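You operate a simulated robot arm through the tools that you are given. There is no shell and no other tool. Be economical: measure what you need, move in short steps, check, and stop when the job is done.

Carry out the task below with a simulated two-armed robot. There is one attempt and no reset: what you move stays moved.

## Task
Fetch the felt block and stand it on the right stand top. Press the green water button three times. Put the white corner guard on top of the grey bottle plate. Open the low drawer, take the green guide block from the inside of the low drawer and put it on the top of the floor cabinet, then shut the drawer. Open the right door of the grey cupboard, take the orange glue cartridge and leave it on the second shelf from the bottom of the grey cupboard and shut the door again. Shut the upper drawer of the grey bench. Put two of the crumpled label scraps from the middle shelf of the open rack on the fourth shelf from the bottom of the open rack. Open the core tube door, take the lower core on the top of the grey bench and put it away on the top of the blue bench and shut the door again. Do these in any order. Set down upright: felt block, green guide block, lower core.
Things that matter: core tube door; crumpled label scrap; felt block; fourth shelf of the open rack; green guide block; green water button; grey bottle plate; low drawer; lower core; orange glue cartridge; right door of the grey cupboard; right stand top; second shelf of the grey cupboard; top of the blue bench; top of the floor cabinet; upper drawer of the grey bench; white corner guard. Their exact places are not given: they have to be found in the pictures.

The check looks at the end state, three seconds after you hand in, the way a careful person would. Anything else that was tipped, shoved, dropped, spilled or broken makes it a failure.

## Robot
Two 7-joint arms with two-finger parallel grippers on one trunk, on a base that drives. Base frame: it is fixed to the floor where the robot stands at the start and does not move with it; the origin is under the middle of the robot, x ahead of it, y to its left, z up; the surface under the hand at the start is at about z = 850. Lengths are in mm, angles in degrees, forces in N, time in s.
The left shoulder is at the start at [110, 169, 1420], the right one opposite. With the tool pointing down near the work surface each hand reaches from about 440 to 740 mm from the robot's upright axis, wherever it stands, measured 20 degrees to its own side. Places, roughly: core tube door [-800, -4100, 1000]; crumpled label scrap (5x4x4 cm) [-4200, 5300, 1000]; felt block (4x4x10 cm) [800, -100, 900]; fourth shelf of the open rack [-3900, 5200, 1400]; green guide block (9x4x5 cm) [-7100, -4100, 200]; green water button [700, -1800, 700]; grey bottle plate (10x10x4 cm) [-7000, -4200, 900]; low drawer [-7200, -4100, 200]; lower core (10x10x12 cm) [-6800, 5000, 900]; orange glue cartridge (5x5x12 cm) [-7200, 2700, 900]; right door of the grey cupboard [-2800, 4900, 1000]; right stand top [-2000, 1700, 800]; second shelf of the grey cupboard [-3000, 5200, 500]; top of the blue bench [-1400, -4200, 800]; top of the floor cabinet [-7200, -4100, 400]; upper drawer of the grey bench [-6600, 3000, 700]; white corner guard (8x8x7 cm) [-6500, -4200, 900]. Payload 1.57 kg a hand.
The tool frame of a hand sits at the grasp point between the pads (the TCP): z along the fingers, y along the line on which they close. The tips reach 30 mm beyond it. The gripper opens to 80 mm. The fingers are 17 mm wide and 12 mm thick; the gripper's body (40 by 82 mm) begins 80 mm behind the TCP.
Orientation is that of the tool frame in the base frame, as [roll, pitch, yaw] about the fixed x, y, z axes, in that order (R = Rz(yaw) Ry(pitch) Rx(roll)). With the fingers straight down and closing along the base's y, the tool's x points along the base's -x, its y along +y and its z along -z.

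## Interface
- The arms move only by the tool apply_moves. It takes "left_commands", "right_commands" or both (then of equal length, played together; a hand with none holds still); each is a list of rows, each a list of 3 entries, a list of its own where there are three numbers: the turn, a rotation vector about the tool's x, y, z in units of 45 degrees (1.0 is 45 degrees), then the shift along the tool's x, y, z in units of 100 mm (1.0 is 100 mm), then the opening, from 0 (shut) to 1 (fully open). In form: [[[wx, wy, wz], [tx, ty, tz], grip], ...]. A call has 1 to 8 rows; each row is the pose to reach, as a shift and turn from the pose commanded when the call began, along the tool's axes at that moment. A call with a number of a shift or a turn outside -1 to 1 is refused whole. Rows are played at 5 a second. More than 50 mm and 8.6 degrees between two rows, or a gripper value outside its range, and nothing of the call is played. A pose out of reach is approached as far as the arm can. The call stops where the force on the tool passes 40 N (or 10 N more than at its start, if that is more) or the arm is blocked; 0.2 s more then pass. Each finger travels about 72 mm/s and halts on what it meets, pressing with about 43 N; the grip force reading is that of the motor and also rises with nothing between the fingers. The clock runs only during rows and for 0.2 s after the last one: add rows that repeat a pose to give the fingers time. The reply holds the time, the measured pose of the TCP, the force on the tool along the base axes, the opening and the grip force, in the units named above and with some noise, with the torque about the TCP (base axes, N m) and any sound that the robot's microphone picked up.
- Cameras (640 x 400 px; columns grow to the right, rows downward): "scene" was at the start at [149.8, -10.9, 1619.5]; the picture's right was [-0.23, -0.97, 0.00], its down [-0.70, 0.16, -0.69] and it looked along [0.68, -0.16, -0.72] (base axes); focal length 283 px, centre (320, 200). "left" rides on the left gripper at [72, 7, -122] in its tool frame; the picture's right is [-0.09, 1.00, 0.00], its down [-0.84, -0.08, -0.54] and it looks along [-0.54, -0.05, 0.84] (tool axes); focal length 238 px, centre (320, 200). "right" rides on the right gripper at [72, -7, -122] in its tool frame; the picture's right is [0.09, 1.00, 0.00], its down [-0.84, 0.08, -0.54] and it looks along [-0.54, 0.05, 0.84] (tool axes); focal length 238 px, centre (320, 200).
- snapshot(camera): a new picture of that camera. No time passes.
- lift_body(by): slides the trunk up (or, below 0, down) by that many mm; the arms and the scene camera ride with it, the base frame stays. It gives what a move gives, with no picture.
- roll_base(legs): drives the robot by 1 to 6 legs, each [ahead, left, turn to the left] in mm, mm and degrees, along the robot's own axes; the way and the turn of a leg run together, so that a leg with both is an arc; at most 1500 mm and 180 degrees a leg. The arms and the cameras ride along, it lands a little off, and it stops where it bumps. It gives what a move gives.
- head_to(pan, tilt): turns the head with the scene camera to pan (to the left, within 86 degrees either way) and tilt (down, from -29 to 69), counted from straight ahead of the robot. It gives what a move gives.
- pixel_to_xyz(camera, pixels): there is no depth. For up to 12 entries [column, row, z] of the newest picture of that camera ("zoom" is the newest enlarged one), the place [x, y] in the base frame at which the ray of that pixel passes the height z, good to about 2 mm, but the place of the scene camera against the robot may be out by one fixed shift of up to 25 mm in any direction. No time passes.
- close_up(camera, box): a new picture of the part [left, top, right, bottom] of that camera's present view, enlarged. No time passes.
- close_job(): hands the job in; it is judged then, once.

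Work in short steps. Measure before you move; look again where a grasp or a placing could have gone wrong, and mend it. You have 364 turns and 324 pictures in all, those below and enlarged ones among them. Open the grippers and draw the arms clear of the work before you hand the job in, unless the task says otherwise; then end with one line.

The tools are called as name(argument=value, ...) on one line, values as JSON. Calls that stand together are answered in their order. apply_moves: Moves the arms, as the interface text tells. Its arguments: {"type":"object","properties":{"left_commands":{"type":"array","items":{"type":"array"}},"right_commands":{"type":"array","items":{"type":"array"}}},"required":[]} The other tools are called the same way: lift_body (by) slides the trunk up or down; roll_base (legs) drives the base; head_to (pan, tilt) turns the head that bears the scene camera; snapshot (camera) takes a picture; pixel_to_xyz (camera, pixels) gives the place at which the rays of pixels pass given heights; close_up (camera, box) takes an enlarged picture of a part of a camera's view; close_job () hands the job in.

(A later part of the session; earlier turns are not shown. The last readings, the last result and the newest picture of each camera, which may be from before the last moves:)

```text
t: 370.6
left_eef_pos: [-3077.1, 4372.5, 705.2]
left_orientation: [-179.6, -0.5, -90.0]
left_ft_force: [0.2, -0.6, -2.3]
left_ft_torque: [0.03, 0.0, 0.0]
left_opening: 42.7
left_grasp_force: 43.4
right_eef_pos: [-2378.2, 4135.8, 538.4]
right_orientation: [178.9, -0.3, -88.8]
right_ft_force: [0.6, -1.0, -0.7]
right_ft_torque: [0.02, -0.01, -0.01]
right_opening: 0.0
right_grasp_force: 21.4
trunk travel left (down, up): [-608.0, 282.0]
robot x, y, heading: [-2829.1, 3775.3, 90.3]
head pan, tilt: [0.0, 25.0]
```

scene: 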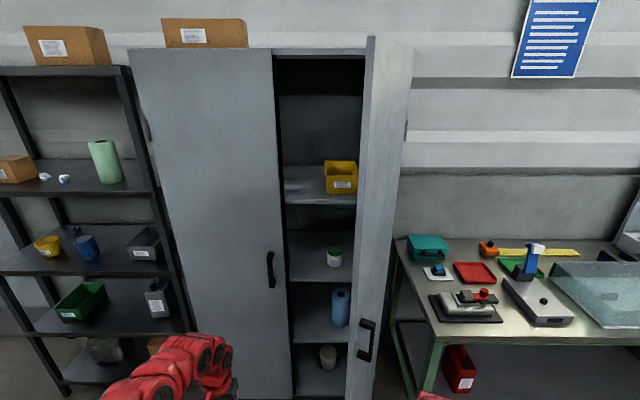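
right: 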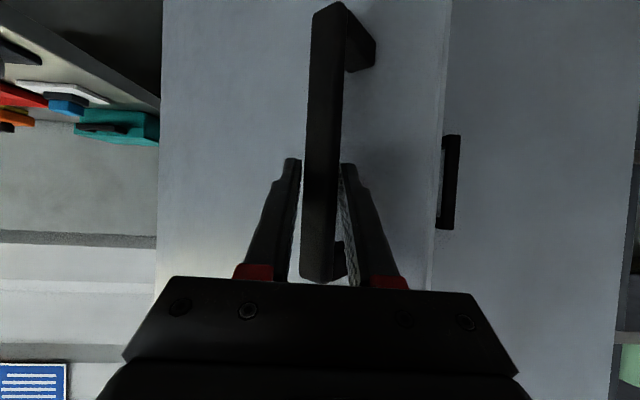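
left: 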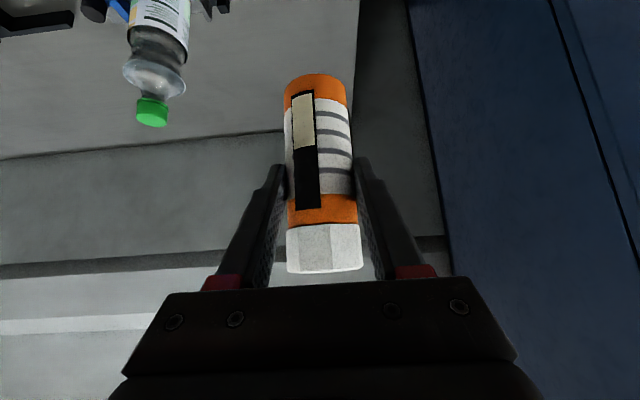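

Pitch the left hand forward 45° again (cartridge becomes vertical).

apply_moves(left_commands=[[[0, -0.17, 0], [-0.1, -0.1, 0], 0], [[0, -0.34, 0], [-0.2, -0.2, 0], 0], [[0, -0.51, 0], [-0.3, -0.3, 0], 0], [[0, -0.68, 0], [-0.4, -0.4, 0], 0], [[0, -0.85, 0], [-0.5, -0.5, 0], 0], [[0, -1.0, 0], [-0.6, -0.6, 0], 0]])

snapshot(camera="left")

snapshot(camera="scene")

```text
t: 371.9
left_eef_pos: [-3046.7, 4465.1, 718.8]
left_orientation: [-179.5, 31.9, -89.7]
left_ft_force: [0.5, 0.4, -2.0]
left_ft_torque: [-0.04, 0.0, -0.01]
left_opening: 42.3
left_grasp_force: 43.1
left hand out of reach, approached as far as the arm can: row 1, 2, 3, 4, 5, 6
right_eef_pos: [-2377.4, 4135.7, 538.0]
right_orientation: [178.9, -0.4, -89.0]
right_ft_force: [0.4, -1.1, 0.0]
right_ft_torque: [0.01, 0.01, 0.01]
right_opening: 0.1
right_grasp_force: 21.1
trunk travel left (down, up): [-608.0, 282.0]
robot x, y, heading: [-2827.8, 3775.6, 90.7]
head pan, tilt: [0.0, 25.0]
```

```text
185 pictures are left
```

left: 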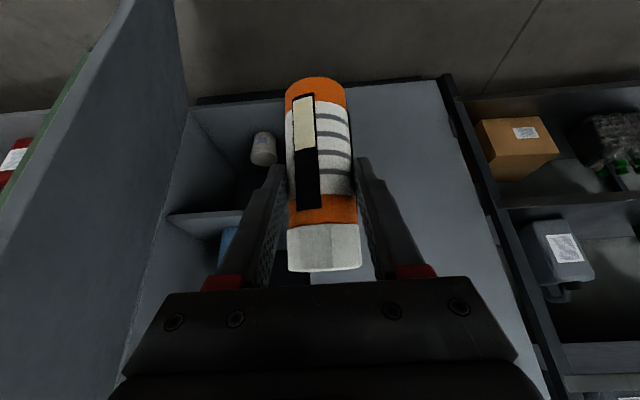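

```text
184 pictures are left
```

scene: 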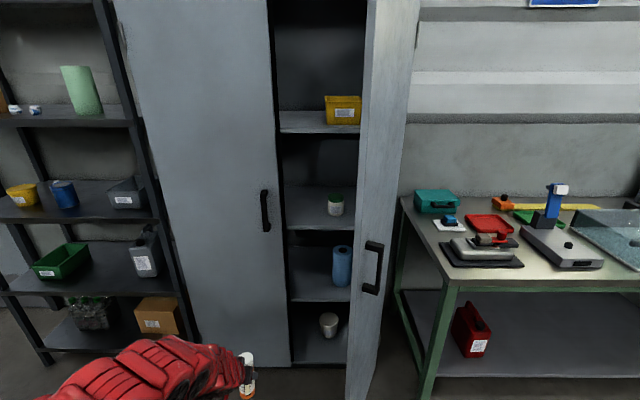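

apply_moves(left_commands=[[[0, -0.1, 0], [-0.3, 0, 0.2], 0], [[0, -0.2, 0], [-0.6, 0, 0.4], 0], [[0, -0.29, 0], [-0.9, 0, 0.55], 0], [[0, -0.29, 0], [-0.9, 0, 0.55], 0]])

pixel_to_xyz(camera="scene", pixels=[[290, 300, 540], [290, 300, 560], [290, 300, 580], [342, 285, 540], [342, 285, 560], [290, 230, 940], [290, 230, 960]])

```text
t: 372.9
left_eef_pos: [-3048.9, 4571.9, 718.2]
left_orientation: [-179.3, 45.0, -89.4]
left_ft_force: [0.6, 0.4, -1.4]
left_ft_torque: [-0.03, 0.0, 0.0]
left_opening: 42.4
left_grasp_force: 42.8
right_eef_pos: [-2378.4, 4135.3, 538.2]
right_orientation: [178.9, -0.4, -88.8]
right_ft_force: [0.3, -0.8, -0.1]
right_ft_torque: [-0.02, 0.01, -0.03]
right_opening: 0.0
right_grasp_force: 21.7
trunk travel left (down, up): [-608.0, 282.0]
robot x, y, heading: [-2826.5, 3775.8, 90.6]
head pan, tilt: [0.0, 25.0]
```

```text
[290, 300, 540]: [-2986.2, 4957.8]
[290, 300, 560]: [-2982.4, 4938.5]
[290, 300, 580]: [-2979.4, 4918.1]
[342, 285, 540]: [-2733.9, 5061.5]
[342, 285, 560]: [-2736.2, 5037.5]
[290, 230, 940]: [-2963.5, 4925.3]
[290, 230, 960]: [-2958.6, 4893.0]
```

I'll place it at about (-2880,5005). Base left 130 so the door edge stays clear; then swing the hand right 300 mm in front of the opening.

roll_base(legs=[[0, 130, 0]])

apply_moves(left_commands=[[[0, 0, 0], [-0.15, -0.33, -0.15], 0], [[0, 0, 0], [-0.3, -0.66, -0.3], 0], [[0, 0, 0], [-0.35, -1.0, -0.35], 0]])

apply_moves(left_commands=[[[0, 0, 0], [-0.15, -0.33, -0.15], 0], [[0, 0, 0], [-0.3, -0.66, -0.3], 0], [[0, 0, 0], [-0.35, -1.0, -0.35], 0]])

apply_moves(left_commands=[[[0, 0, 0], [0, -0.33, 0], 0], [[0, 0, 0], [0, -0.66, 0], 0], [[0, 0, 0], [0, -1.0, 0], 0]])

```text
t: 374.2
left_eef_pos: [-3178.4, 4570.6, 717.1]
left_orientation: [-179.3, 44.9, -89.3]
left_ft_force: [-1.2, 0.0, -2.4]
left_ft_torque: [-0.06, 0.0, -0.04]
left_opening: 42.2
left_grasp_force: 42.9
right_eef_pos: [-2507.1, 4134.8, 537.9]
right_orientation: [179.1, -0.2, -89.0]
right_ft_force: [-0.5, -0.3, 0.3]
right_ft_torque: [-0.02, 0.0, -0.01]
right_opening: 0.1
right_grasp_force: 21.5
trunk travel left (down, up): [-608.0, 282.0]
robot x, y, heading: [-2956.0, 3770.1, 90.3]
head pan, tilt: [0.0, 25.0]
```

```text
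t: 375.0
left_eef_pos: [-3076.7, 4570.4, 768.0]
left_orientation: [-179.5, 45.0, -89.3]
left_ft_force: [-0.1, -0.2, -1.4]
left_ft_torque: [0.0, 0.02, 0.04]
left_opening: 42.6
left_grasp_force: 42.4
right_eef_pos: [-2506.6, 4134.4, 538.0]
right_orientation: [178.9, -0.3, -88.8]
right_ft_force: [0.2, 0.0, 0.7]
right_ft_torque: [-0.01, 0.05, 0.01]
right_opening: 0.0
right_grasp_force: 21.1
trunk travel left (down, up): [-608.0, 282.0]
robot x, y, heading: [-2955.7, 3772.8, 90.6]
head pan, tilt: [0.0, 25.0]
```

```text
t: 375.8
left_eef_pos: [-2976.6, 4570.9, 818.2]
left_orientation: [-179.5, 45.0, -89.4]
left_ft_force: [0.5, 0.0, -2.0]
left_ft_torque: [-0.02, 0.04, 0.04]
left_opening: 42.5
left_grasp_force: 43.0
right_eef_pos: [-2506.5, 4134.1, 537.8]
right_orientation: [178.8, -0.4, -89.0]
right_ft_force: [0.0, -0.8, -0.6]
right_ft_torque: [-0.01, -0.01, -0.04]
right_opening: 0.0
right_grasp_force: 21.0
trunk travel left (down, up): [-608.0, 282.0]
robot x, y, heading: [-2955.5, 3773.4, 90.3]
head pan, tilt: [0.0, 25.0]
```

```text
t: 376.6
left_eef_pos: [-2876.4, 4570.5, 818.9]
left_orientation: [-179.4, 44.9, -89.4]
left_ft_force: [0.4, -1.0, -2.7]
left_ft_torque: [0.01, 0.0, -0.02]
left_opening: 42.1
left_grasp_force: 43.0
right_eef_pos: [-2506.2, 4133.4, 537.7]
right_orientation: [178.9, -0.4, -88.8]
right_ft_force: [-0.6, -0.4, -0.3]
right_ft_torque: [0.02, 0.01, -0.02]
right_opening: 0.0
right_grasp_force: 21.2
trunk travel left (down, up): [-608.0, 282.0]
robot x, y, heading: [-2956.1, 3773.9, 90.2]
head pan, tilt: [0.0, 25.0]
```

Lower the trunk 165 and advance 280, then look.

lift_body(by=-160)

roll_base(legs=[[270, 0, 0]])

snapshot(camera="left")

snapshot(camera="scene")

```text
t: 378.5
left_eef_pos: [-2877.5, 4570.5, 659.7]
left_orientation: [-179.2, 45.1, -89.4]
left_ft_force: [-0.7, 0.0, -2.3]
left_ft_torque: [-0.05, 0.02, 0.0]
left_opening: 42.6
left_grasp_force: 42.6
right_eef_pos: [-2506.3, 4135.3, 378.4]
right_orientation: [178.9, -0.3, -88.8]
right_ft_force: [-0.8, -0.1, -0.3]
right_ft_torque: [-0.01, -0.02, 0.01]
right_opening: 0.0
right_grasp_force: 20.5
trunk travel left (down, up): [-448.0, 442.0]
robot x, y, heading: [-2956.6, 3772.2, 90.5]
head pan, tilt: [0.0, 25.0]
```

```text
t: 380.4
left_eef_pos: [-2877.9, 4841.5, 658.9]
left_orientation: [-179.3, 44.9, -89.5]
left_ft_force: [0.1, -0.6, -1.8]
left_ft_torque: [-0.05, 0.02, 0.0]
left_opening: 42.4
left_grasp_force: 43.1
right_eef_pos: [-2508.3, 4403.9, 376.9]
right_orientation: [178.9, -0.4, -89.0]
right_ft_force: [-0.5, 0.3, 0.3]
right_ft_torque: [-0.04, 0.01, 0.01]
right_opening: 0.3
right_grasp_force: 21.1
trunk travel left (down, up): [-448.0, 442.0]
robot x, y, heading: [-2961.0, 4045.7, 90.0]
head pan, tilt: [0.0, 25.0]
```

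```text
183 pictures are left
```

left: 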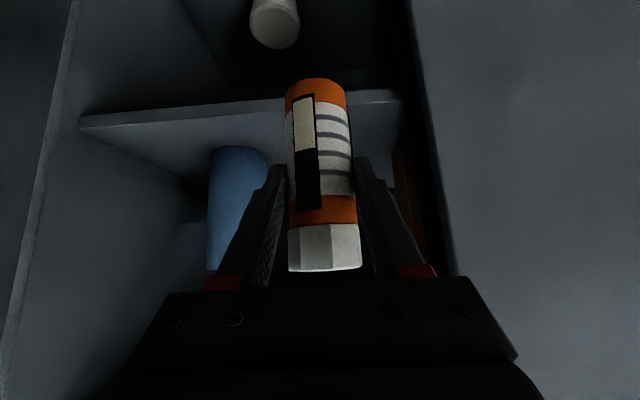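

```text
182 pictures are left
```

scene: 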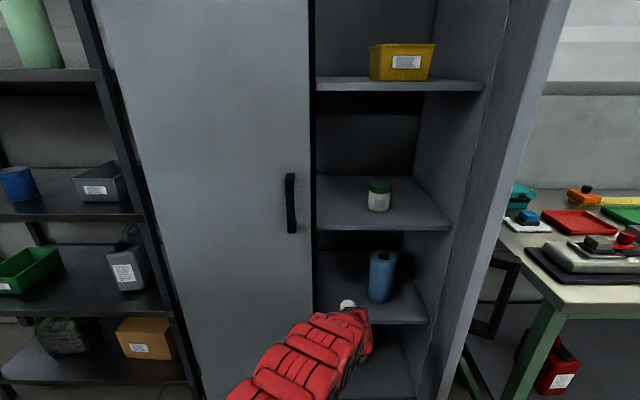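

pixel_to_xyz(camera="left", pixels=[[240, 104, 540], [240, 104, 550], [240, 114, 550], [267, 158, 550], [210, 150, 550], [240, 147, 550], [396, 95, 550], [85, 118, 550]])

```text
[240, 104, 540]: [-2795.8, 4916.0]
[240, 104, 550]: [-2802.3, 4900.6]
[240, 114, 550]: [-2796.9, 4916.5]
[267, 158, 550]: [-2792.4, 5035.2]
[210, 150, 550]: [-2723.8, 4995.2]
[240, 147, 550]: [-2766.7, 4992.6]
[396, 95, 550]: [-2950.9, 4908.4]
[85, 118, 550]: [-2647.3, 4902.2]
```

Shelf top ≈545, front edge ≈4920; blue roll starts at x>-2792. Advance 150 mm and lower.

roll_base(legs=[[152, 0, 0]])

snapshot(camera="left")

```text
t: 381.7
left_eef_pos: [-2878.0, 4992.4, 655.9]
left_orientation: [-179.5, 44.8, -89.5]
left_ft_force: [-0.3, -0.8, -2.1]
left_ft_torque: [-0.06, 0.01, 0.02]
left_opening: 42.4
left_grasp_force: 42.8
right_eef_pos: [-2508.1, 4554.2, 376.5]
right_orientation: [178.8, -0.4, -89.0]
right_ft_force: [0.4, 0.5, 0.3]
right_ft_torque: [-0.01, 0.01, 0.03]
right_opening: 0.2
right_grasp_force: 21.1
trunk travel left (down, up): [-448.0, 442.0]
robot x, y, heading: [-2960.8, 4196.1, 90.4]
head pan, tilt: [0.0, 25.0]
```

```text
181 pictures are left
```

left: 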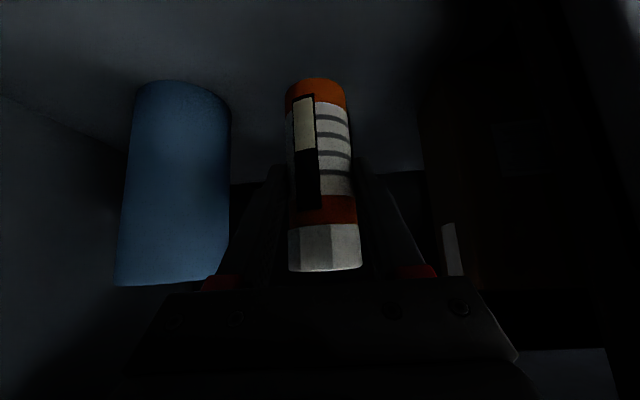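

lift_body(by=-33)

lift_body(by=-6)

```text
t: 382.5
left_eef_pos: [-2879.2, 4991.3, 626.8]
left_orientation: [-179.3, 45.0, -89.5]
left_ft_force: [0.8, 0.5, -2.2]
left_ft_torque: [-0.04, -0.01, 0.01]
left_opening: 42.4
left_grasp_force: 43.2
right_eef_pos: [-2508.1, 4554.3, 345.3]
right_orientation: [178.9, -0.2, -88.9]
right_ft_force: [0.5, 0.1, -0.1]
right_ft_torque: [0.02, 0.0, 0.02]
right_opening: 0.0
right_grasp_force: 21.1
trunk travel left (down, up): [-415.0, 475.0]
robot x, y, heading: [-2960.4, 4194.2, 90.5]
head pan, tilt: [0.0, 25.0]
```

```text
t: 383.1
left_eef_pos: [-2878.9, 4990.6, 619.3]
left_orientation: [-179.3, 45.0, -89.5]
left_ft_force: [0.3, 0.4, -1.8]
left_ft_torque: [-0.02, 0.01, 0.01]
left_opening: 42.2
left_grasp_force: 42.8
right_eef_pos: [-2508.5, 4554.4, 339.1]
right_orientation: [178.9, -0.3, -89.0]
right_ft_force: [0.8, -0.6, -0.5]
right_ft_torque: [0.01, -0.02, -0.02]
right_opening: 0.3
right_grasp_force: 21.4
trunk travel left (down, up): [-409.0, 481.0]
robot x, y, heading: [-2960.5, 4194.6, 90.3]
head pan, tilt: [0.0, 25.0]
```

lift_body(by=-5)

lift_body(by=-5)

```text
t: 383.6
left_eef_pos: [-2879.2, 4990.3, 613.9]
left_orientation: [-179.3, 44.9, -89.5]
left_ft_force: [-0.3, -0.1, -1.2]
left_ft_torque: [-0.02, -0.01, -0.02]
left_opening: 42.3
left_grasp_force: 43.0
right_eef_pos: [-2509.1, 4553.7, 333.4]
right_orientation: [178.9, -0.3, -89.1]
right_ft_force: [0.0, -0.7, 0.4]
right_ft_torque: [0.0, -0.01, 0.0]
right_opening: 0.0
right_grasp_force: 20.9
trunk travel left (down, up): [-404.0, 486.0]
robot x, y, heading: [-2956.7, 4196.8, 90.4]
head pan, tilt: [0.0, 25.0]
```

```text
t: 384.1
left_eef_pos: [-2878.7, 4990.8, 609.0]
left_orientation: [-179.2, 44.9, -89.5]
left_ft_force: [0.3, -0.1, -2.2]
left_ft_torque: [-0.06, -0.02, -0.01]
left_opening: 42.7
left_grasp_force: 43.0
right_eef_pos: [-2509.2, 4554.1, 329.4]
right_orientation: [178.9, -0.3, -89.0]
right_ft_force: [-0.4, 0.1, -0.3]
right_ft_torque: [0.01, 0.01, 0.01]
right_opening: 0.1
right_grasp_force: 22.2
trunk travel left (down, up): [-399.0, 491.0]
robot x, y, heading: [-2956.2, 4194.4, 90.4]
head pan, tilt: [0.0, 25.0]
```

lift_body(by=-6)

lift_body(by=-6)

snapshot(camera="left")

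```text
t: 384.7
left_eef_pos: [-2878.7, 4990.6, 603.3]
left_orientation: [-179.4, 45.0, -89.6]
left_ft_force: [-0.4, -0.4, -3.0]
left_ft_torque: [-0.08, 0.01, 0.02]
left_opening: 42.5
left_grasp_force: 43.0
right_eef_pos: [-2508.3, 4554.8, 322.9]
right_orientation: [178.9, -0.3, -89.0]
right_ft_force: [-0.1, 0.1, -0.7]
right_ft_torque: [-0.02, -0.02, 0.0]
right_opening: 0.3
right_grasp_force: 21.2
trunk travel left (down, up): [-393.0, 497.0]
robot x, y, heading: [-2957.6, 4191.1, 90.4]
head pan, tilt: [0.0, 25.0]
```

```text
t: 385.2
left_eef_pos: [-2878.3, 4990.3, 598.5]
left_orientation: [-179.3, 45.0, -89.6]
left_ft_force: [0.6, -0.1, -2.9]
left_ft_torque: [-0.03, 0.02, 0.01]
left_opening: 42.5
left_grasp_force: 42.6
right_eef_pos: [-2508.7, 4553.4, 316.9]
right_orientation: [178.9, -0.4, -89.0]
right_ft_force: [-0.1, 0.7, 0.0]
right_ft_torque: [0.03, -0.01, -0.01]
right_opening: 0.0
right_grasp_force: 21.3
trunk travel left (down, up): [-387.0, 503.0]
robot x, y, heading: [-2956.9, 4199.3, 90.3]
head pan, tilt: [0.0, 25.0]
```

```text
180 pictures are left
```

left: 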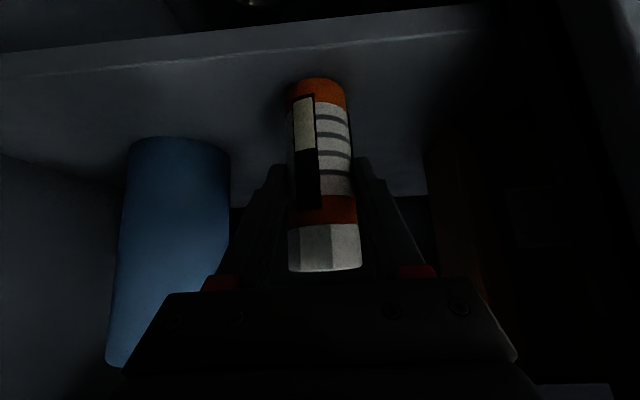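

lift_body(by=-6)

lift_body(by=-6)

```text
t: 385.8
left_eef_pos: [-2877.8, 4991.5, 592.5]
left_orientation: [-179.2, 45.1, -89.6]
left_ft_force: [0.4, 2.4, 9.1]
left_ft_torque: [0.21, 0.21, -0.02]
left_opening: 42.5
left_grasp_force: 43.6
right_eef_pos: [-2508.3, 4554.7, 311.4]
right_orientation: [178.9, -0.3, -89.0]
right_ft_force: [0.1, 0.0, 0.1]
right_ft_torque: [-0.04, -0.02, -0.01]
right_opening: 0.0
right_grasp_force: 21.3
trunk travel left (down, up): [-381.0, 509.0]
robot x, y, heading: [-2956.0, 4196.4, 90.4]
head pan, tilt: [0.0, 25.0]
```

```text
t: 386.4
left_eef_pos: [-2877.9, 4990.0, 592.9]
left_orientation: [-179.1, 45.7, -89.5]
left_ft_force: [-0.3, 8.8, 36.5]
left_ft_torque: [0.77, 0.31, -0.01]
left_opening: 42.6
left_grasp_force: 43.0
right_eef_pos: [-2508.7, 4552.9, 307.3]
right_orientation: [179.0, 0.0, -88.9]
right_ft_force: [-0.4, 0.4, -0.4]
right_ft_torque: [0.01, -0.02, -0.02]
right_opening: 0.1
right_grasp_force: 21.6
trunk travel left (down, up): [-375.0, 515.0]
robot x, y, heading: [-2961.1, 4195.4, 90.1]
head pan, tilt: [0.0, 25.0]
```

Contact. Ease 5 mm up and open gently to 0.75.

lift_body(by=5)

apply_moves(left_commands=[[[0, 0, 0], [0, 0, 0], 0.6], [[0, 0, 0], [0, 0, 0], 0.72], [[0, 0, 0], [0, 0, 0], 0.8], [[0, 0, 0], [0, 0, 0], 0.8]])

snapshot(camera="left")

```text
t: 386.9
left_eef_pos: [-2878.4, 4989.4, 592.5]
left_orientation: [-179.4, 45.1, -89.5]
left_ft_force: [1.0, 7.0, 25.3]
left_ft_torque: [1.04, 0.04, -0.06]
left_opening: 42.4
left_grasp_force: 42.6
right_eef_pos: [-2508.7, 4553.4, 310.9]
right_orientation: [179.0, -0.2, -89.0]
right_ft_force: [0.2, -0.6, 0.1]
right_ft_torque: [-0.01, 0.02, -0.01]
right_opening: 0.0
right_grasp_force: 21.8
trunk travel left (down, up): [-380.0, 510.0]
robot x, y, heading: [-2960.0, 4197.3, 90.4]
head pan, tilt: [0.0, 25.0]
```

```text
t: 387.9
left_eef_pos: [-2878.5, 4990.1, 590.2]
left_orientation: [-179.4, 45.0, -89.6]
left_ft_force: [1.3, 0.4, 0.4]
left_ft_torque: [0.03, 0.01, -0.01]
left_opening: 63.9
left_grasp_force: 0.1
right_eef_pos: [-2507.5, 4553.6, 310.1]
right_orientation: [178.9, -0.3, -89.0]
right_ft_force: [1.0, 0.2, 0.6]
right_ft_torque: [0.02, 0.02, 0.01]
right_opening: 0.0
right_grasp_force: 20.9
trunk travel left (down, up): [-380.0, 510.0]
robot x, y, heading: [-2959.5, 4196.6, 90.3]
head pan, tilt: [0.0, 25.0]
```

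```text
179 pictures are left
```

left: 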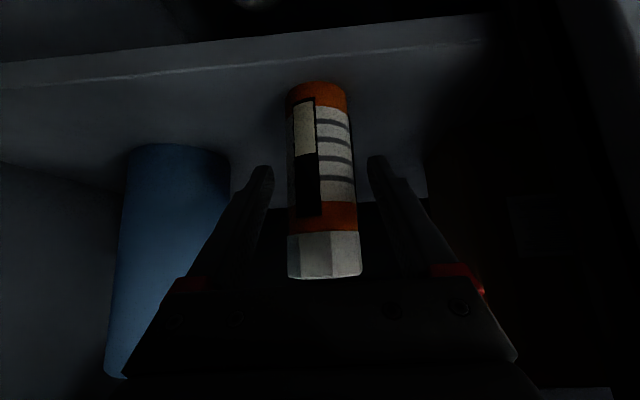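

Cartridge stands free. I back the base straight out.

roll_base(legs=[[-150, 0, 0]])

snapshot(camera="left")

roll_base(legs=[[-250, 0, 0]])

snapshot(camera="scene")

```text
t: 389.3
left_eef_pos: [-2877.5, 4840.1, 591.9]
left_orientation: [-179.3, 45.0, -89.6]
left_ft_force: [0.5, -1.0, 0.1]
left_ft_torque: [0.03, 0.03, -0.01]
left_opening: 64.0
left_grasp_force: 0.2
right_eef_pos: [-2507.1, 4404.3, 310.7]
right_orientation: [178.9, -0.2, -89.0]
right_ft_force: [0.3, 0.2, -0.7]
right_ft_torque: [0.01, -0.01, -0.01]
right_opening: 0.0
right_grasp_force: 21.4
trunk travel left (down, up): [-380.0, 510.0]
robot x, y, heading: [-2955.9, 4043.7, 90.1]
head pan, tilt: [0.0, 25.0]
```

```text
178 pictures are left
```

left: 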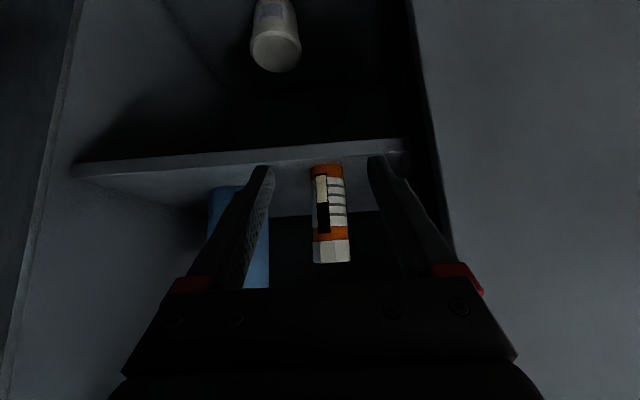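

```text
t: 391.1
left_eef_pos: [-2876.6, 4592.9, 591.5]
left_orientation: [-179.3, 45.1, -89.4]
left_ft_force: [0.2, 0.8, 0.7]
left_ft_torque: [0.0, -0.02, 0.02]
left_opening: 64.0
left_grasp_force: 0.1
right_eef_pos: [-2506.7, 4155.8, 311.5]
right_orientation: [178.9, -0.4, -88.9]
right_ft_force: [0.7, -1.0, 0.4]
right_ft_torque: [0.03, 0.0, 0.02]
right_opening: 0.0
right_grasp_force: 21.5
trunk travel left (down, up): [-380.0, 510.0]
robot x, y, heading: [-2956.7, 3797.8, 90.7]
head pan, tilt: [0.0, 25.0]
```

```text
177 pictures are left
```

scene: 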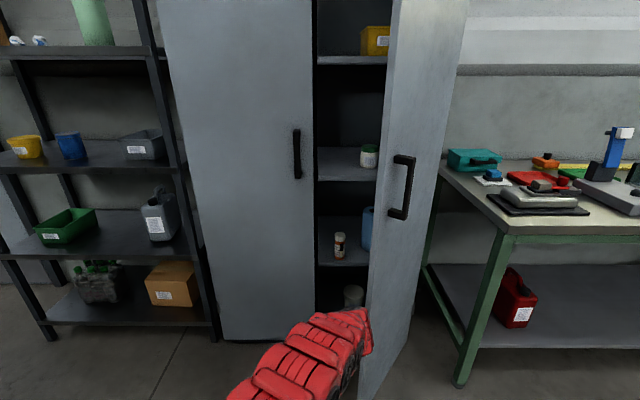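

Cartridge stands on the second shelf. Now shut the door with the right hand from outside. First raise the trunk 330 and fold the left hand back.

lift_body(by=330)

apply_moves(left_commands=[[[0, 0.17, 0], [0.17, 0.16, 0], 0.8], [[0, 0.34, 0], [0.34, 0.33, 0], 0.8], [[0, 0.51, 0], [0.51, 0.5, 0], 0.8], [[0, 0.68, 0], [0.68, 0.66, 0], 0.8], [[0, 0.85, 0], [0.85, 0.83, 0], 0.8], [[0, 1.0, 0], [1.0, 1.0, 0], 0.8]])

apply_moves(left_commands=[[[0, 0, 0], [0.25, 0.3, 0.1], 0.8], [[0, 0, 0], [0.5, 0.6, 0.2], 0.8], [[0, 0, 0], [0.7, 0.9, 0.3], 0.8], [[0, 0, 0], [0.7, 1.0, 0.3], 0.8]])

```text
t: 394.3
left_eef_pos: [-2877.0, 4592.2, 920.9]
left_orientation: [-179.2, 45.0, -89.4]
left_ft_force: [0.0, -0.2, 0.7]
left_ft_torque: [0.01, -0.01, 0.01]
left_opening: 64.2
left_grasp_force: 0.0
right_eef_pos: [-2506.7, 4155.9, 640.9]
right_orientation: [178.8, -0.3, -88.8]
right_ft_force: [0.0, -0.4, -0.3]
right_ft_torque: [0.02, -0.02, 0.0]
right_opening: 0.0
right_grasp_force: 21.1
trunk travel left (down, up): [-710.0, 180.0]
robot x, y, heading: [-2957.7, 3795.4, 90.3]
head pan, tilt: [0.0, 25.0]
```

```text
t: 395.7
left_eef_pos: [-3030.3, 4463.2, 860.5]
left_orientation: [-179.6, 2.1, -90.1]
left_ft_force: [0.4, -0.9, 0.2]
left_ft_torque: [-0.04, 0.03, 0.01]
left_opening: 64.0
left_grasp_force: 0.0
left hand out of reach, approached as far as the arm can: row 3, 4, 5, 6
right_eef_pos: [-2504.7, 4155.3, 641.2]
right_orientation: [178.8, -0.2, -88.9]
right_ft_force: [-0.7, -0.6, 0.0]
right_ft_torque: [0.03, 0.03, 0.01]
right_opening: 0.0
right_grasp_force: 21.2
trunk travel left (down, up): [-710.0, 180.0]
robot x, y, heading: [-2957.9, 3794.6, 90.1]
head pan, tilt: [0.0, 25.0]
```

```text
t: 396.7
left_eef_pos: [-3108.7, 4410.8, 831.3]
left_orientation: [-179.5, -0.1, -89.9]
left_ft_force: [-0.5, -0.7, 0.8]
left_ft_torque: [0.01, 0.05, 0.0]
left_opening: 63.9
left_grasp_force: 0.0
left hand out of reach, approached as far as the arm can: row 3, 4
right_eef_pos: [-2506.5, 4155.3, 640.4]
right_orientation: [178.9, -0.3, -88.9]
right_ft_force: [-0.3, -0.3, 0.1]
right_ft_torque: [0.01, 0.03, -0.01]
right_opening: 0.0
right_grasp_force: 21.7
trunk travel left (down, up): [-710.0, 180.0]
robot x, y, heading: [-2955.1, 3794.3, 90.4]
head pan, tilt: [0.0, 25.0]
```

Extend the right hand forward with a 45° pitch, closed fingers, at z≈830.

apply_moves(right_commands=[[[0, 0, 0], [-0.3, 0, -0.3], 0], [[0, 0, 0], [-0.6, 0, -0.6], 0], [[0, 0, 0], [-0.9, 0, -0.9], 0], [[0, 0, 0], [-1.0, 0, -1.0], 0]])

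apply_moves(right_commands=[[[0, -0.17, 0], [-0.17, 0, -0.1], 0], [[0, -0.34, 0], [-0.34, 0, -0.2], 0], [[0, -0.51, 0], [-0.51, 0, -0.3], 0], [[0, -0.68, 0], [-0.68, 0, -0.4], 0], [[0, -0.85, 0], [-0.85, 0, -0.5], 0], [[0, -1.0, 0], [-1.0, 0, -0.6], 0]])

apply_moves(right_commands=[[[0, 0, 0], [-0.3, 0, 0.2], 0], [[0, 0, 0], [-0.6, 0, 0.5], 0], [[0, 0, 0], [-0.9, 0, 0.8], 0], [[0, 0, 0], [-0.9, 0, 0.9], 0]])

snapshot(camera="scene")

```text
t: 397.7
left_eef_pos: [-3110.8, 4410.6, 831.2]
left_orientation: [-179.6, -0.3, -89.9]
left_ft_force: [0.3, 0.6, 0.0]
left_ft_torque: [0.02, 0.0, -0.01]
left_opening: 64.0
left_grasp_force: 0.2
right_eef_pos: [-2507.2, 4256.5, 740.4]
right_orientation: [179.0, -0.3, -88.9]
right_ft_force: [-0.5, -0.3, -0.4]
right_ft_torque: [-0.02, -0.01, -0.01]
right_opening: 0.1
right_grasp_force: 21.3
trunk travel left (down, up): [-710.0, 180.0]
robot x, y, heading: [-2961.4, 3797.1, 90.4]
head pan, tilt: [0.0, 25.0]
```

```text
t: 399.1
left_eef_pos: [-3110.3, 4410.7, 831.1]
left_orientation: [-179.5, -0.2, -89.9]
left_ft_force: [0.0, -0.3, 0.1]
left_ft_torque: [0.0, 0.02, -0.02]
left_opening: 64.2
left_grasp_force: 0.0
right_eef_pos: [-2498.6, 4365.3, 791.0]
right_orientation: [178.5, 44.8, -90.0]
right_ft_force: [-0.9, -0.2, -0.7]
right_ft_torque: [0.0, 0.02, -0.01]
right_opening: 0.0
right_grasp_force: 21.4
right hand out of reach, approached as far as the arm can: row 3, 4, 5, 6
trunk travel left (down, up): [-710.0, 180.0]
robot x, y, heading: [-2955.6, 3796.8, 90.5]
head pan, tilt: [0.0, 25.0]
```

```text
t: 400.1
left_eef_pos: [-3111.9, 4411.8, 830.3]
left_orientation: [-179.6, -0.2, -89.8]
left_ft_force: [-0.6, -0.7, -0.4]
left_ft_torque: [0.02, 0.03, 0.01]
left_opening: 63.9
left_grasp_force: 0.0
right_eef_pos: [-2502.9, 4493.0, 791.1]
right_orientation: [178.5, 44.7, -89.9]
right_ft_force: [0.9, -0.2, 0.4]
right_ft_torque: [0.01, 0.04, -0.01]
right_opening: 0.1
right_grasp_force: 21.2
trunk travel left (down, up): [-710.0, 180.0]
robot x, y, heading: [-2958.1, 3794.2, 90.5]
head pan, tilt: [0.0, 25.0]
```

```text
176 pictures are left
```

scene: 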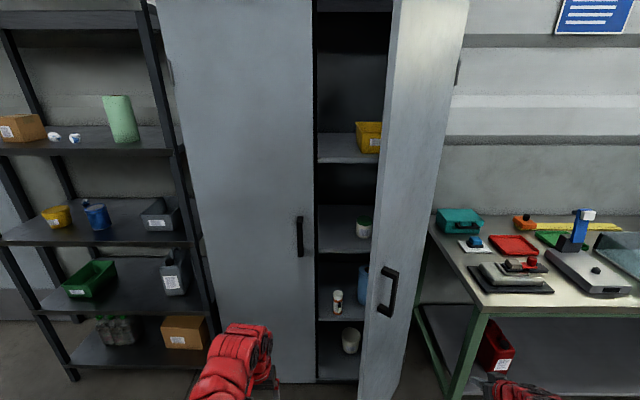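

I drive so the right hand presses the door's outer face and sweep it shut along the arc.

roll_base(legs=[[0, 125, 0], [125, 0, 0]])

snapshot(camera="scene")

```text
t: 402.3
left_eef_pos: [-3236.1, 4534.9, 829.7]
left_orientation: [-179.5, -0.1, -89.9]
left_ft_force: [-0.8, -0.7, -0.4]
left_ft_torque: [-0.01, 0.01, -0.02]
left_opening: 63.8
left_grasp_force: 0.1
right_eef_pos: [-2627.2, 4615.1, 790.3]
right_orientation: [178.6, 44.7, -90.1]
right_ft_force: [-1.2, 0.2, -1.2]
right_ft_torque: [0.01, 0.01, 0.0]
right_opening: 0.0
right_grasp_force: 21.4
trunk travel left (down, up): [-710.0, 180.0]
robot x, y, heading: [-3081.5, 3920.3, 90.3]
head pan, tilt: [0.0, 25.0]
```

```text
175 pictures are left
```

scene: 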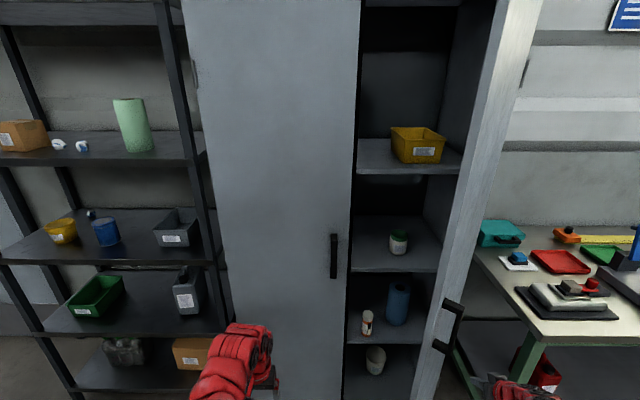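

roll_base(legs=[[57, 92, 0], [65, 60, 0]])

snapshot(camera="scene")

```text
t: 404.1
left_eef_pos: [-3388.8, 4656.3, 829.6]
left_orientation: [-179.5, -0.1, -89.9]
left_ft_force: [0.3, 0.8, -0.5]
left_ft_torque: [-0.01, -0.03, 0.0]
left_opening: 63.8
left_grasp_force: 0.0
right_eef_pos: [-2779.1, 4735.5, 791.2]
right_orientation: [178.5, 44.6, -89.9]
right_ft_force: [-0.3, 0.1, -0.1]
right_ft_torque: [0.0, -0.01, 0.0]
right_opening: 0.2
right_grasp_force: 21.6
trunk travel left (down, up): [-710.0, 180.0]
robot x, y, heading: [-3235.0, 4041.1, 90.5]
head pan, tilt: [0.0, 25.0]
```

```text
174 pictures are left
```

scene: 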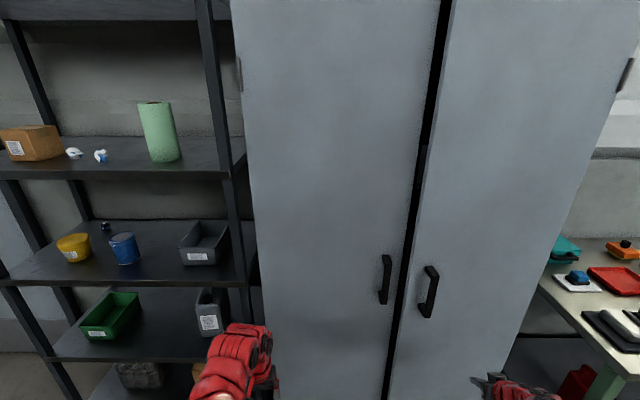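

Door nearly shut. Continue the last part.

roll_base(legs=[[78, 30, 0], [70, 10, 0]])

snapshot(camera="scene")

```text
t: 405.8
left_eef_pos: [-3430.5, 4804.2, 829.4]
left_orientation: [-179.4, -0.3, -89.9]
left_ft_force: [0.0, -0.3, 0.7]
left_ft_torque: [-0.04, 0.0, 0.01]
left_opening: 63.8
left_grasp_force: 0.1
right_eef_pos: [-2820.5, 4884.6, 789.5]
right_orientation: [178.5, 44.6, -89.9]
right_ft_force: [0.7, -0.2, -0.4]
right_ft_torque: [-0.01, 0.0, 0.02]
right_opening: 0.1
right_grasp_force: 20.9
trunk travel left (down, up): [-710.0, 180.0]
robot x, y, heading: [-3272.7, 4184.8, 90.3]
head pan, tilt: [0.0, 25.0]
```

```text
173 pictures are left
```

scene: 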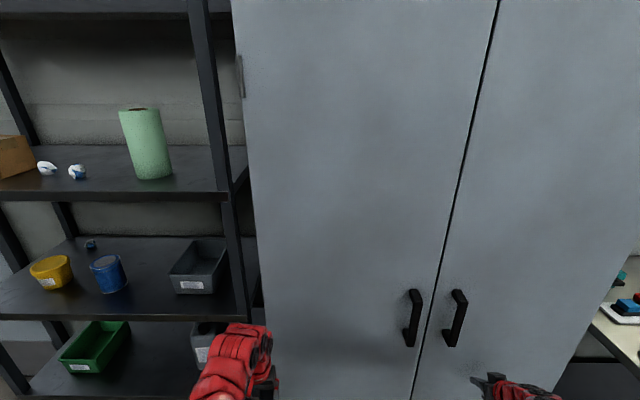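

roll_base(legs=[[25, 0, 0]])

close_up(camera="scene", box=[360, 200, 560, 400])

```text
t: 406.8
left_eef_pos: [-3429.7, 4824.7, 829.6]
left_orientation: [-179.5, -0.3, -90.2]
left_ft_force: [-1.2, 0.7, 0.4]
left_ft_torque: [0.0, -0.01, -0.02]
left_opening: 64.1
left_grasp_force: 0.1
right_eef_pos: [-2817.1, 4898.9, 787.1]
right_orientation: [178.6, 44.2, -90.2]
right_ft_force: [0.3, -7.8, 3.1]
right_ft_torque: [-0.07, -0.08, -0.01]
right_opening: 0.0
right_grasp_force: 20.7
trunk travel left (down, up): [-710.0, 180.0]
robot x, y, heading: [-3275.5, 4208.5, 90.1]
head pan, tilt: [0.0, 25.0]
stopped in leg 1: the force on the tool passed its limit at 102 N (the readings are from after the stop); the commanded pose is now the measured one
```

```text
2.00 times, centred on (460, 300) of scene
```

zoom: 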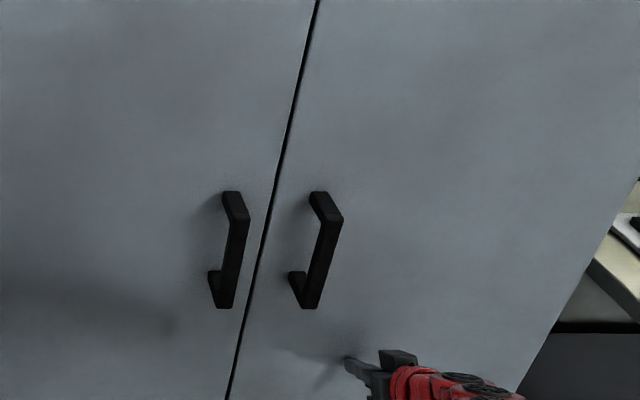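

The door is shut flush. I back off, fold the right hand back to tool-down, then drive to the core.

roll_base(legs=[[-430, 0, 0]])

apply_moves(right_commands=[[[0, 0.17, 0], [0.1, 0.1, -0.1], 0], [[0, 0.34, 0], [0.2, 0.2, -0.2], 0], [[0, 0.51, 0], [0.3, 0.3, -0.3], 0], [[0, 0.68, 0], [0.4, 0.4, -0.4], 0], [[0, 0.85, 0], [0.5, 0.5, -0.5], 0], [[0, 1.0, 0], [0.6, 0.6, -0.6], 0]])

apply_moves(right_commands=[[[0, 0, 0], [0.2, 0.3, 0], 0.5], [[0, 0, 0], [0.4, 0.6, 0], 0.8], [[0, 0, 0], [0.4, 0.9, 0], 1], [[0, 0, 0], [0.4, 1.0, 0], 1]])

lift_body(by=178)

```text
t: 409.4
left_eef_pos: [-3426.2, 4395.8, 829.3]
left_orientation: [-179.5, -0.4, -90.1]
left_ft_force: [-0.1, -0.5, 0.1]
left_ft_torque: [-0.01, -0.01, 0.01]
left_opening: 64.0
left_grasp_force: 0.1
right_eef_pos: [-2815.3, 4468.8, 787.2]
right_orientation: [178.5, 44.1, -90.1]
right_ft_force: [0.0, -0.1, 0.1]
right_ft_torque: [0.03, -0.03, 0.02]
right_opening: 0.0
right_grasp_force: 21.2
trunk travel left (down, up): [-710.0, 180.0]
robot x, y, heading: [-3273.5, 3778.2, 90.1]
head pan, tilt: [0.0, 25.0]
```

```text
t: 410.8
left_eef_pos: [-3426.2, 4395.3, 829.9]
left_orientation: [-179.5, -0.3, -90.0]
left_ft_force: [-0.4, 0.1, 0.5]
left_ft_torque: [-0.02, -0.02, -0.01]
left_opening: 64.2
left_grasp_force: 0.1
right_eef_pos: [-2873.6, 4384.6, 791.4]
right_orientation: [178.9, -0.9, -89.3]
right_ft_force: [0.1, -1.1, -0.5]
right_ft_torque: [0.0, -0.03, 0.01]
right_opening: 0.2
right_grasp_force: 21.5
trunk travel left (down, up): [-710.0, 180.0]
robot x, y, heading: [-3275.4, 3778.1, 90.2]
head pan, tilt: [0.0, 25.0]
```

```text
t: 411.8
left_eef_pos: [-3426.4, 4394.8, 831.0]
left_orientation: [-179.4, -0.4, -90.0]
left_ft_force: [-0.5, -0.1, -0.5]
left_ft_torque: [0.02, -0.01, 0.03]
left_opening: 64.1
left_grasp_force: 0.1
right_eef_pos: [-2972.9, 4341.9, 792.2]
right_orientation: [178.9, -0.8, -89.2]
right_ft_force: [-0.3, 0.5, -0.5]
right_ft_torque: [0.03, 0.0, 0.02]
right_opening: 80.3
right_grasp_force: 0.0
trunk travel left (down, up): [-710.0, 180.0]
robot x, y, heading: [-3271.0, 3778.9, 90.4]
head pan, tilt: [0.0, 25.0]
```

```text
t: 413.8
left_eef_pos: [-3425.6, 4395.2, 1008.8]
left_orientation: [-179.5, -0.3, -90.1]
left_ft_force: [0.1, -0.1, -0.6]
left_ft_torque: [-0.02, -0.01, 0.01]
left_opening: 64.0
left_grasp_force: 0.0
right_eef_pos: [-2973.3, 4342.2, 969.2]
right_orientation: [178.8, -0.8, -89.2]
right_ft_force: [-1.3, 0.3, -0.7]
right_ft_torque: [0.01, 0.03, -0.01]
right_opening: 79.9
right_grasp_force: 0.0
trunk travel left (down, up): [-888.0, 2.0]
robot x, y, heading: [-3274.7, 3779.4, 90.2]
head pan, tilt: [0.0, 25.0]
```

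roll_base(legs=[[0, 0, 90], [650, 0, 0], [0, -680, 0], [950, 0, 0], [0, -280, 0], [1000, 0, 0]])

head_to(pan=-15, tilt=45)

snapshot(camera="scene")

```text
t: 435.5
left_eef_pos: [-6487.9, 4584.6, 1007.3]
left_orientation: [-179.5, -0.3, -0.1]
left_ft_force: [-0.3, 0.2, 0.4]
left_ft_torque: [-0.01, -0.02, 0.01]
left_opening: 63.9
left_grasp_force: 0.1
right_eef_pos: [-6434.4, 5037.5, 970.9]
right_orientation: [179.0, -0.8, 0.7]
right_ft_force: [0.0, 0.5, 0.3]
right_ft_torque: [0.01, 0.02, -0.01]
right_opening: 80.0
right_grasp_force: 0.0
trunk travel left (down, up): [-888.0, 2.0]
robot x, y, heading: [-5874.5, 4737.2, -179.8]
head pan, tilt: [0.0, 25.0]
```

```text
t: 436.3
left_eef_pos: [-6488.4, 4583.6, 1007.7]
left_orientation: [-179.5, -0.3, -0.1]
left_ft_force: [-0.2, -0.4, -0.7]
left_ft_torque: [0.0, 0.0, -0.01]
left_opening: 64.0
left_grasp_force: 0.0
right_eef_pos: [-6435.2, 5037.2, 971.2]
right_orientation: [178.9, -0.7, 0.7]
right_ft_force: [0.1, 0.0, 0.0]
right_ft_torque: [-0.03, 0.0, -0.03]
right_opening: 80.1
right_grasp_force: 0.1
trunk travel left (down, up): [-888.0, 2.0]
robot x, y, heading: [-5874.7, 4735.5, -179.8]
head pan, tilt: [-15.0, 45.0]
```

```text
171 pictures are left
```

scene: 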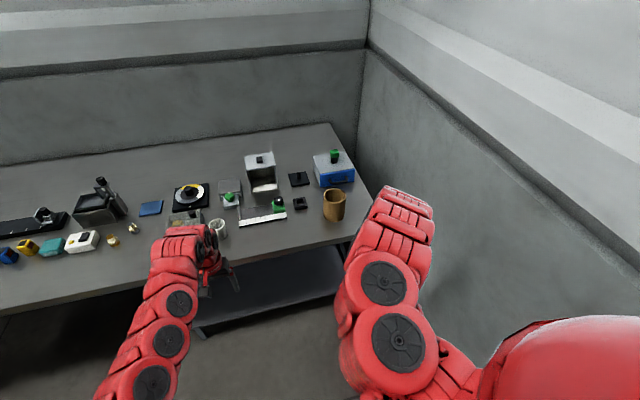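

The right hand is already in line with the core. Raise it ~120 and take a look.

apply_moves(right_commands=[[[0, 0, 0], [0, 0, -0.4], 1], [[0, 0, 0], [0, 0, -0.8], 1], [[0, 0, 0], [0, 0, -1.0], 1]])

roll_base(legs=[[170, 0, 0]])

snapshot(camera="right")

```text
t: 437.1
left_eef_pos: [-6488.5, 4585.4, 1006.9]
left_orientation: [-179.5, -0.3, -0.1]
left_ft_force: [0.5, -0.7, 0.7]
left_ft_torque: [-0.01, -0.01, -0.01]
left_opening: 64.0
left_grasp_force: 0.0
right_eef_pos: [-6462.7, 5049.1, 1055.8]
right_orientation: [178.9, -0.9, 0.8]
right_ft_force: [0.1, 0.0, 0.1]
right_ft_torque: [0.0, 0.0, 0.0]
right_opening: 79.8
right_grasp_force: 0.0
right hand out of reach, approached as far as the arm can: row 2, 3
trunk travel left (down, up): [-888.0, 2.0]
robot x, y, heading: [-5873.8, 4738.1, -179.7]
head pan, tilt: [-15.0, 45.0]
```

```text
t: 438.6
left_eef_pos: [-6655.0, 4584.5, 1007.9]
left_orientation: [-179.4, -0.2, -0.1]
left_ft_force: [0.6, -0.1, 0.7]
left_ft_torque: [-0.01, 0.01, 0.0]
left_opening: 64.0
left_grasp_force: 0.1
right_eef_pos: [-6627.5, 5048.7, 1056.3]
right_orientation: [178.9, -0.9, 0.8]
right_ft_force: [-0.7, 0.5, 0.2]
right_ft_torque: [-0.02, 0.05, 0.01]
right_opening: 80.0
right_grasp_force: 0.1
trunk travel left (down, up): [-888.0, 2.0]
robot x, y, heading: [-6035.9, 4737.0, -179.9]
head pan, tilt: [-15.0, 45.0]
```

```text
170 pictures are left
```

right: 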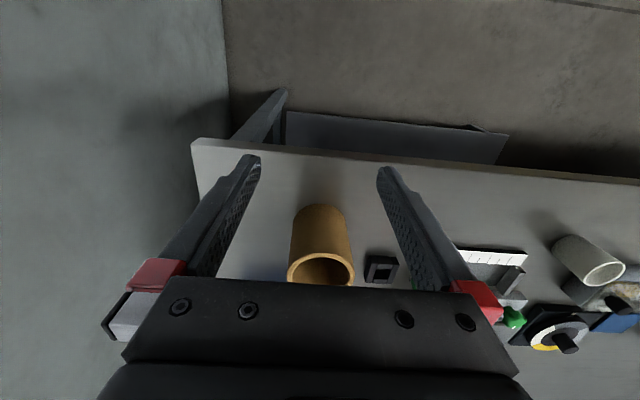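

pixel_to_xyz(camera="right", pixels=[[320, 206, 850], [288, 272, 970], [355, 272, 970], [321, 254, 970], [345, 225, 850], [293, 230, 850], [366, 270, 860]])

close_up(camera="right", box=[240, 190, 420, 300])

```text
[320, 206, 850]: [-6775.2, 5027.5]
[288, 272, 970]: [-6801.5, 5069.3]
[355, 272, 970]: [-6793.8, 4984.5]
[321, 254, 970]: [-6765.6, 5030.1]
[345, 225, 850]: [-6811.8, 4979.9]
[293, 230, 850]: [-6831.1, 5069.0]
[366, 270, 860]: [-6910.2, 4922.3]
```

```text
3.56 times, centred on (330, 245) of right
```

zoom: 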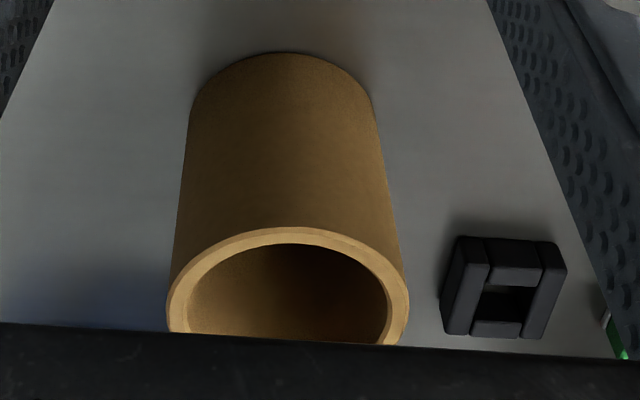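

Core ≈ Ø90, centre ≈(-6820,5026). I'll grip its -y wall with one finger inside. Raise the left hand, then advance.

apply_moves(left_commands=[[[0, 0, 0], [0, 0, -0.3], 0.8], [[0, 0, 0], [0, 0, -0.6], 0.8], [[0, 0, 0], [0, 0, -0.8], 0.8]], right_commands=[[[0, 0, 0], [0, 0.2, 0], 0.8], [[0, 0, 0], [0, 0.4, 0], 0.5], [[0, 0, 0], [0, 0.64, 0], 0.5]])

roll_base(legs=[[130, 0, 0]])

snapshot(camera="right")

```text
t: 439.4
left_eef_pos: [-6674.3, 4586.7, 1085.2]
left_orientation: [-179.5, -0.5, 0.0]
left_ft_force: [-0.5, -0.9, -0.9]
left_ft_torque: [0.02, 0.0, -0.02]
left_opening: 63.9
left_grasp_force: 0.0
left hand out of reach, approached as far as the arm can: row 1, 2, 3
right_eef_pos: [-6642.2, 4985.6, 1049.1]
right_orientation: [178.9, -1.2, 0.8]
right_ft_force: [0.3, -0.4, -0.7]
right_ft_torque: [0.01, 0.0, 0.01]
right_opening: 40.1
right_grasp_force: 0.1
right hand out of reach, approached as far as the arm can: row 1, 2, 3
trunk travel left (down, up): [-888.0, 2.0]
robot x, y, heading: [-6042.2, 4732.0, -179.7]
head pan, tilt: [-15.0, 45.0]
```

```text
t: 440.7
left_eef_pos: [-6799.4, 4585.3, 1086.0]
left_orientation: [-179.6, -0.3, 0.1]
left_ft_force: [0.5, -0.4, 0.2]
left_ft_torque: [0.02, 0.01, 0.02]
left_opening: 64.0
left_grasp_force: 0.1
right_eef_pos: [-6768.0, 4984.7, 1050.8]
right_orientation: [178.7, -1.2, 0.9]
right_ft_force: [0.1, -0.2, 0.4]
right_ft_torque: [-0.01, 0.02, -0.03]
right_opening: 40.1
right_grasp_force: 0.0
trunk travel left (down, up): [-888.0, 2.0]
robot x, y, heading: [-6165.5, 4733.5, -179.4]
head pan, tilt: [-15.0, 45.0]
```

```text
168 pictures are left
```

right: 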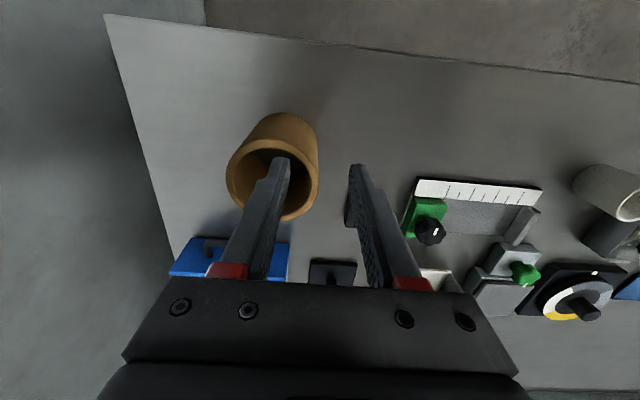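

pixel_to_xyz(camera="right", pixels=[[228, 180, 970], [318, 190, 970], [272, 149, 970], [278, 221, 970], [228, 180, 960], [318, 190, 960], [278, 221, 960]])

close_up(camera="right", box=[200, 90, 360, 240])

```text
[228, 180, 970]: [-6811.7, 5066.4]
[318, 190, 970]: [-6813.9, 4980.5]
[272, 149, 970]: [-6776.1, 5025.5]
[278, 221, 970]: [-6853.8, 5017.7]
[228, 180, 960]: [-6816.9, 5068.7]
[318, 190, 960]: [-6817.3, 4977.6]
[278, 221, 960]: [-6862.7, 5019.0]
```

```text
2.67 times, centred on (280, 165) of right
```

zoom: 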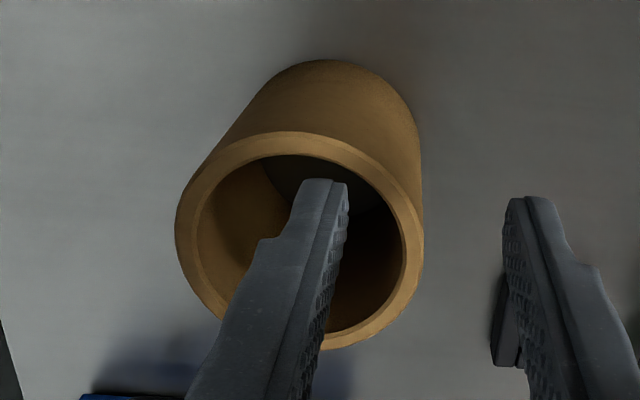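

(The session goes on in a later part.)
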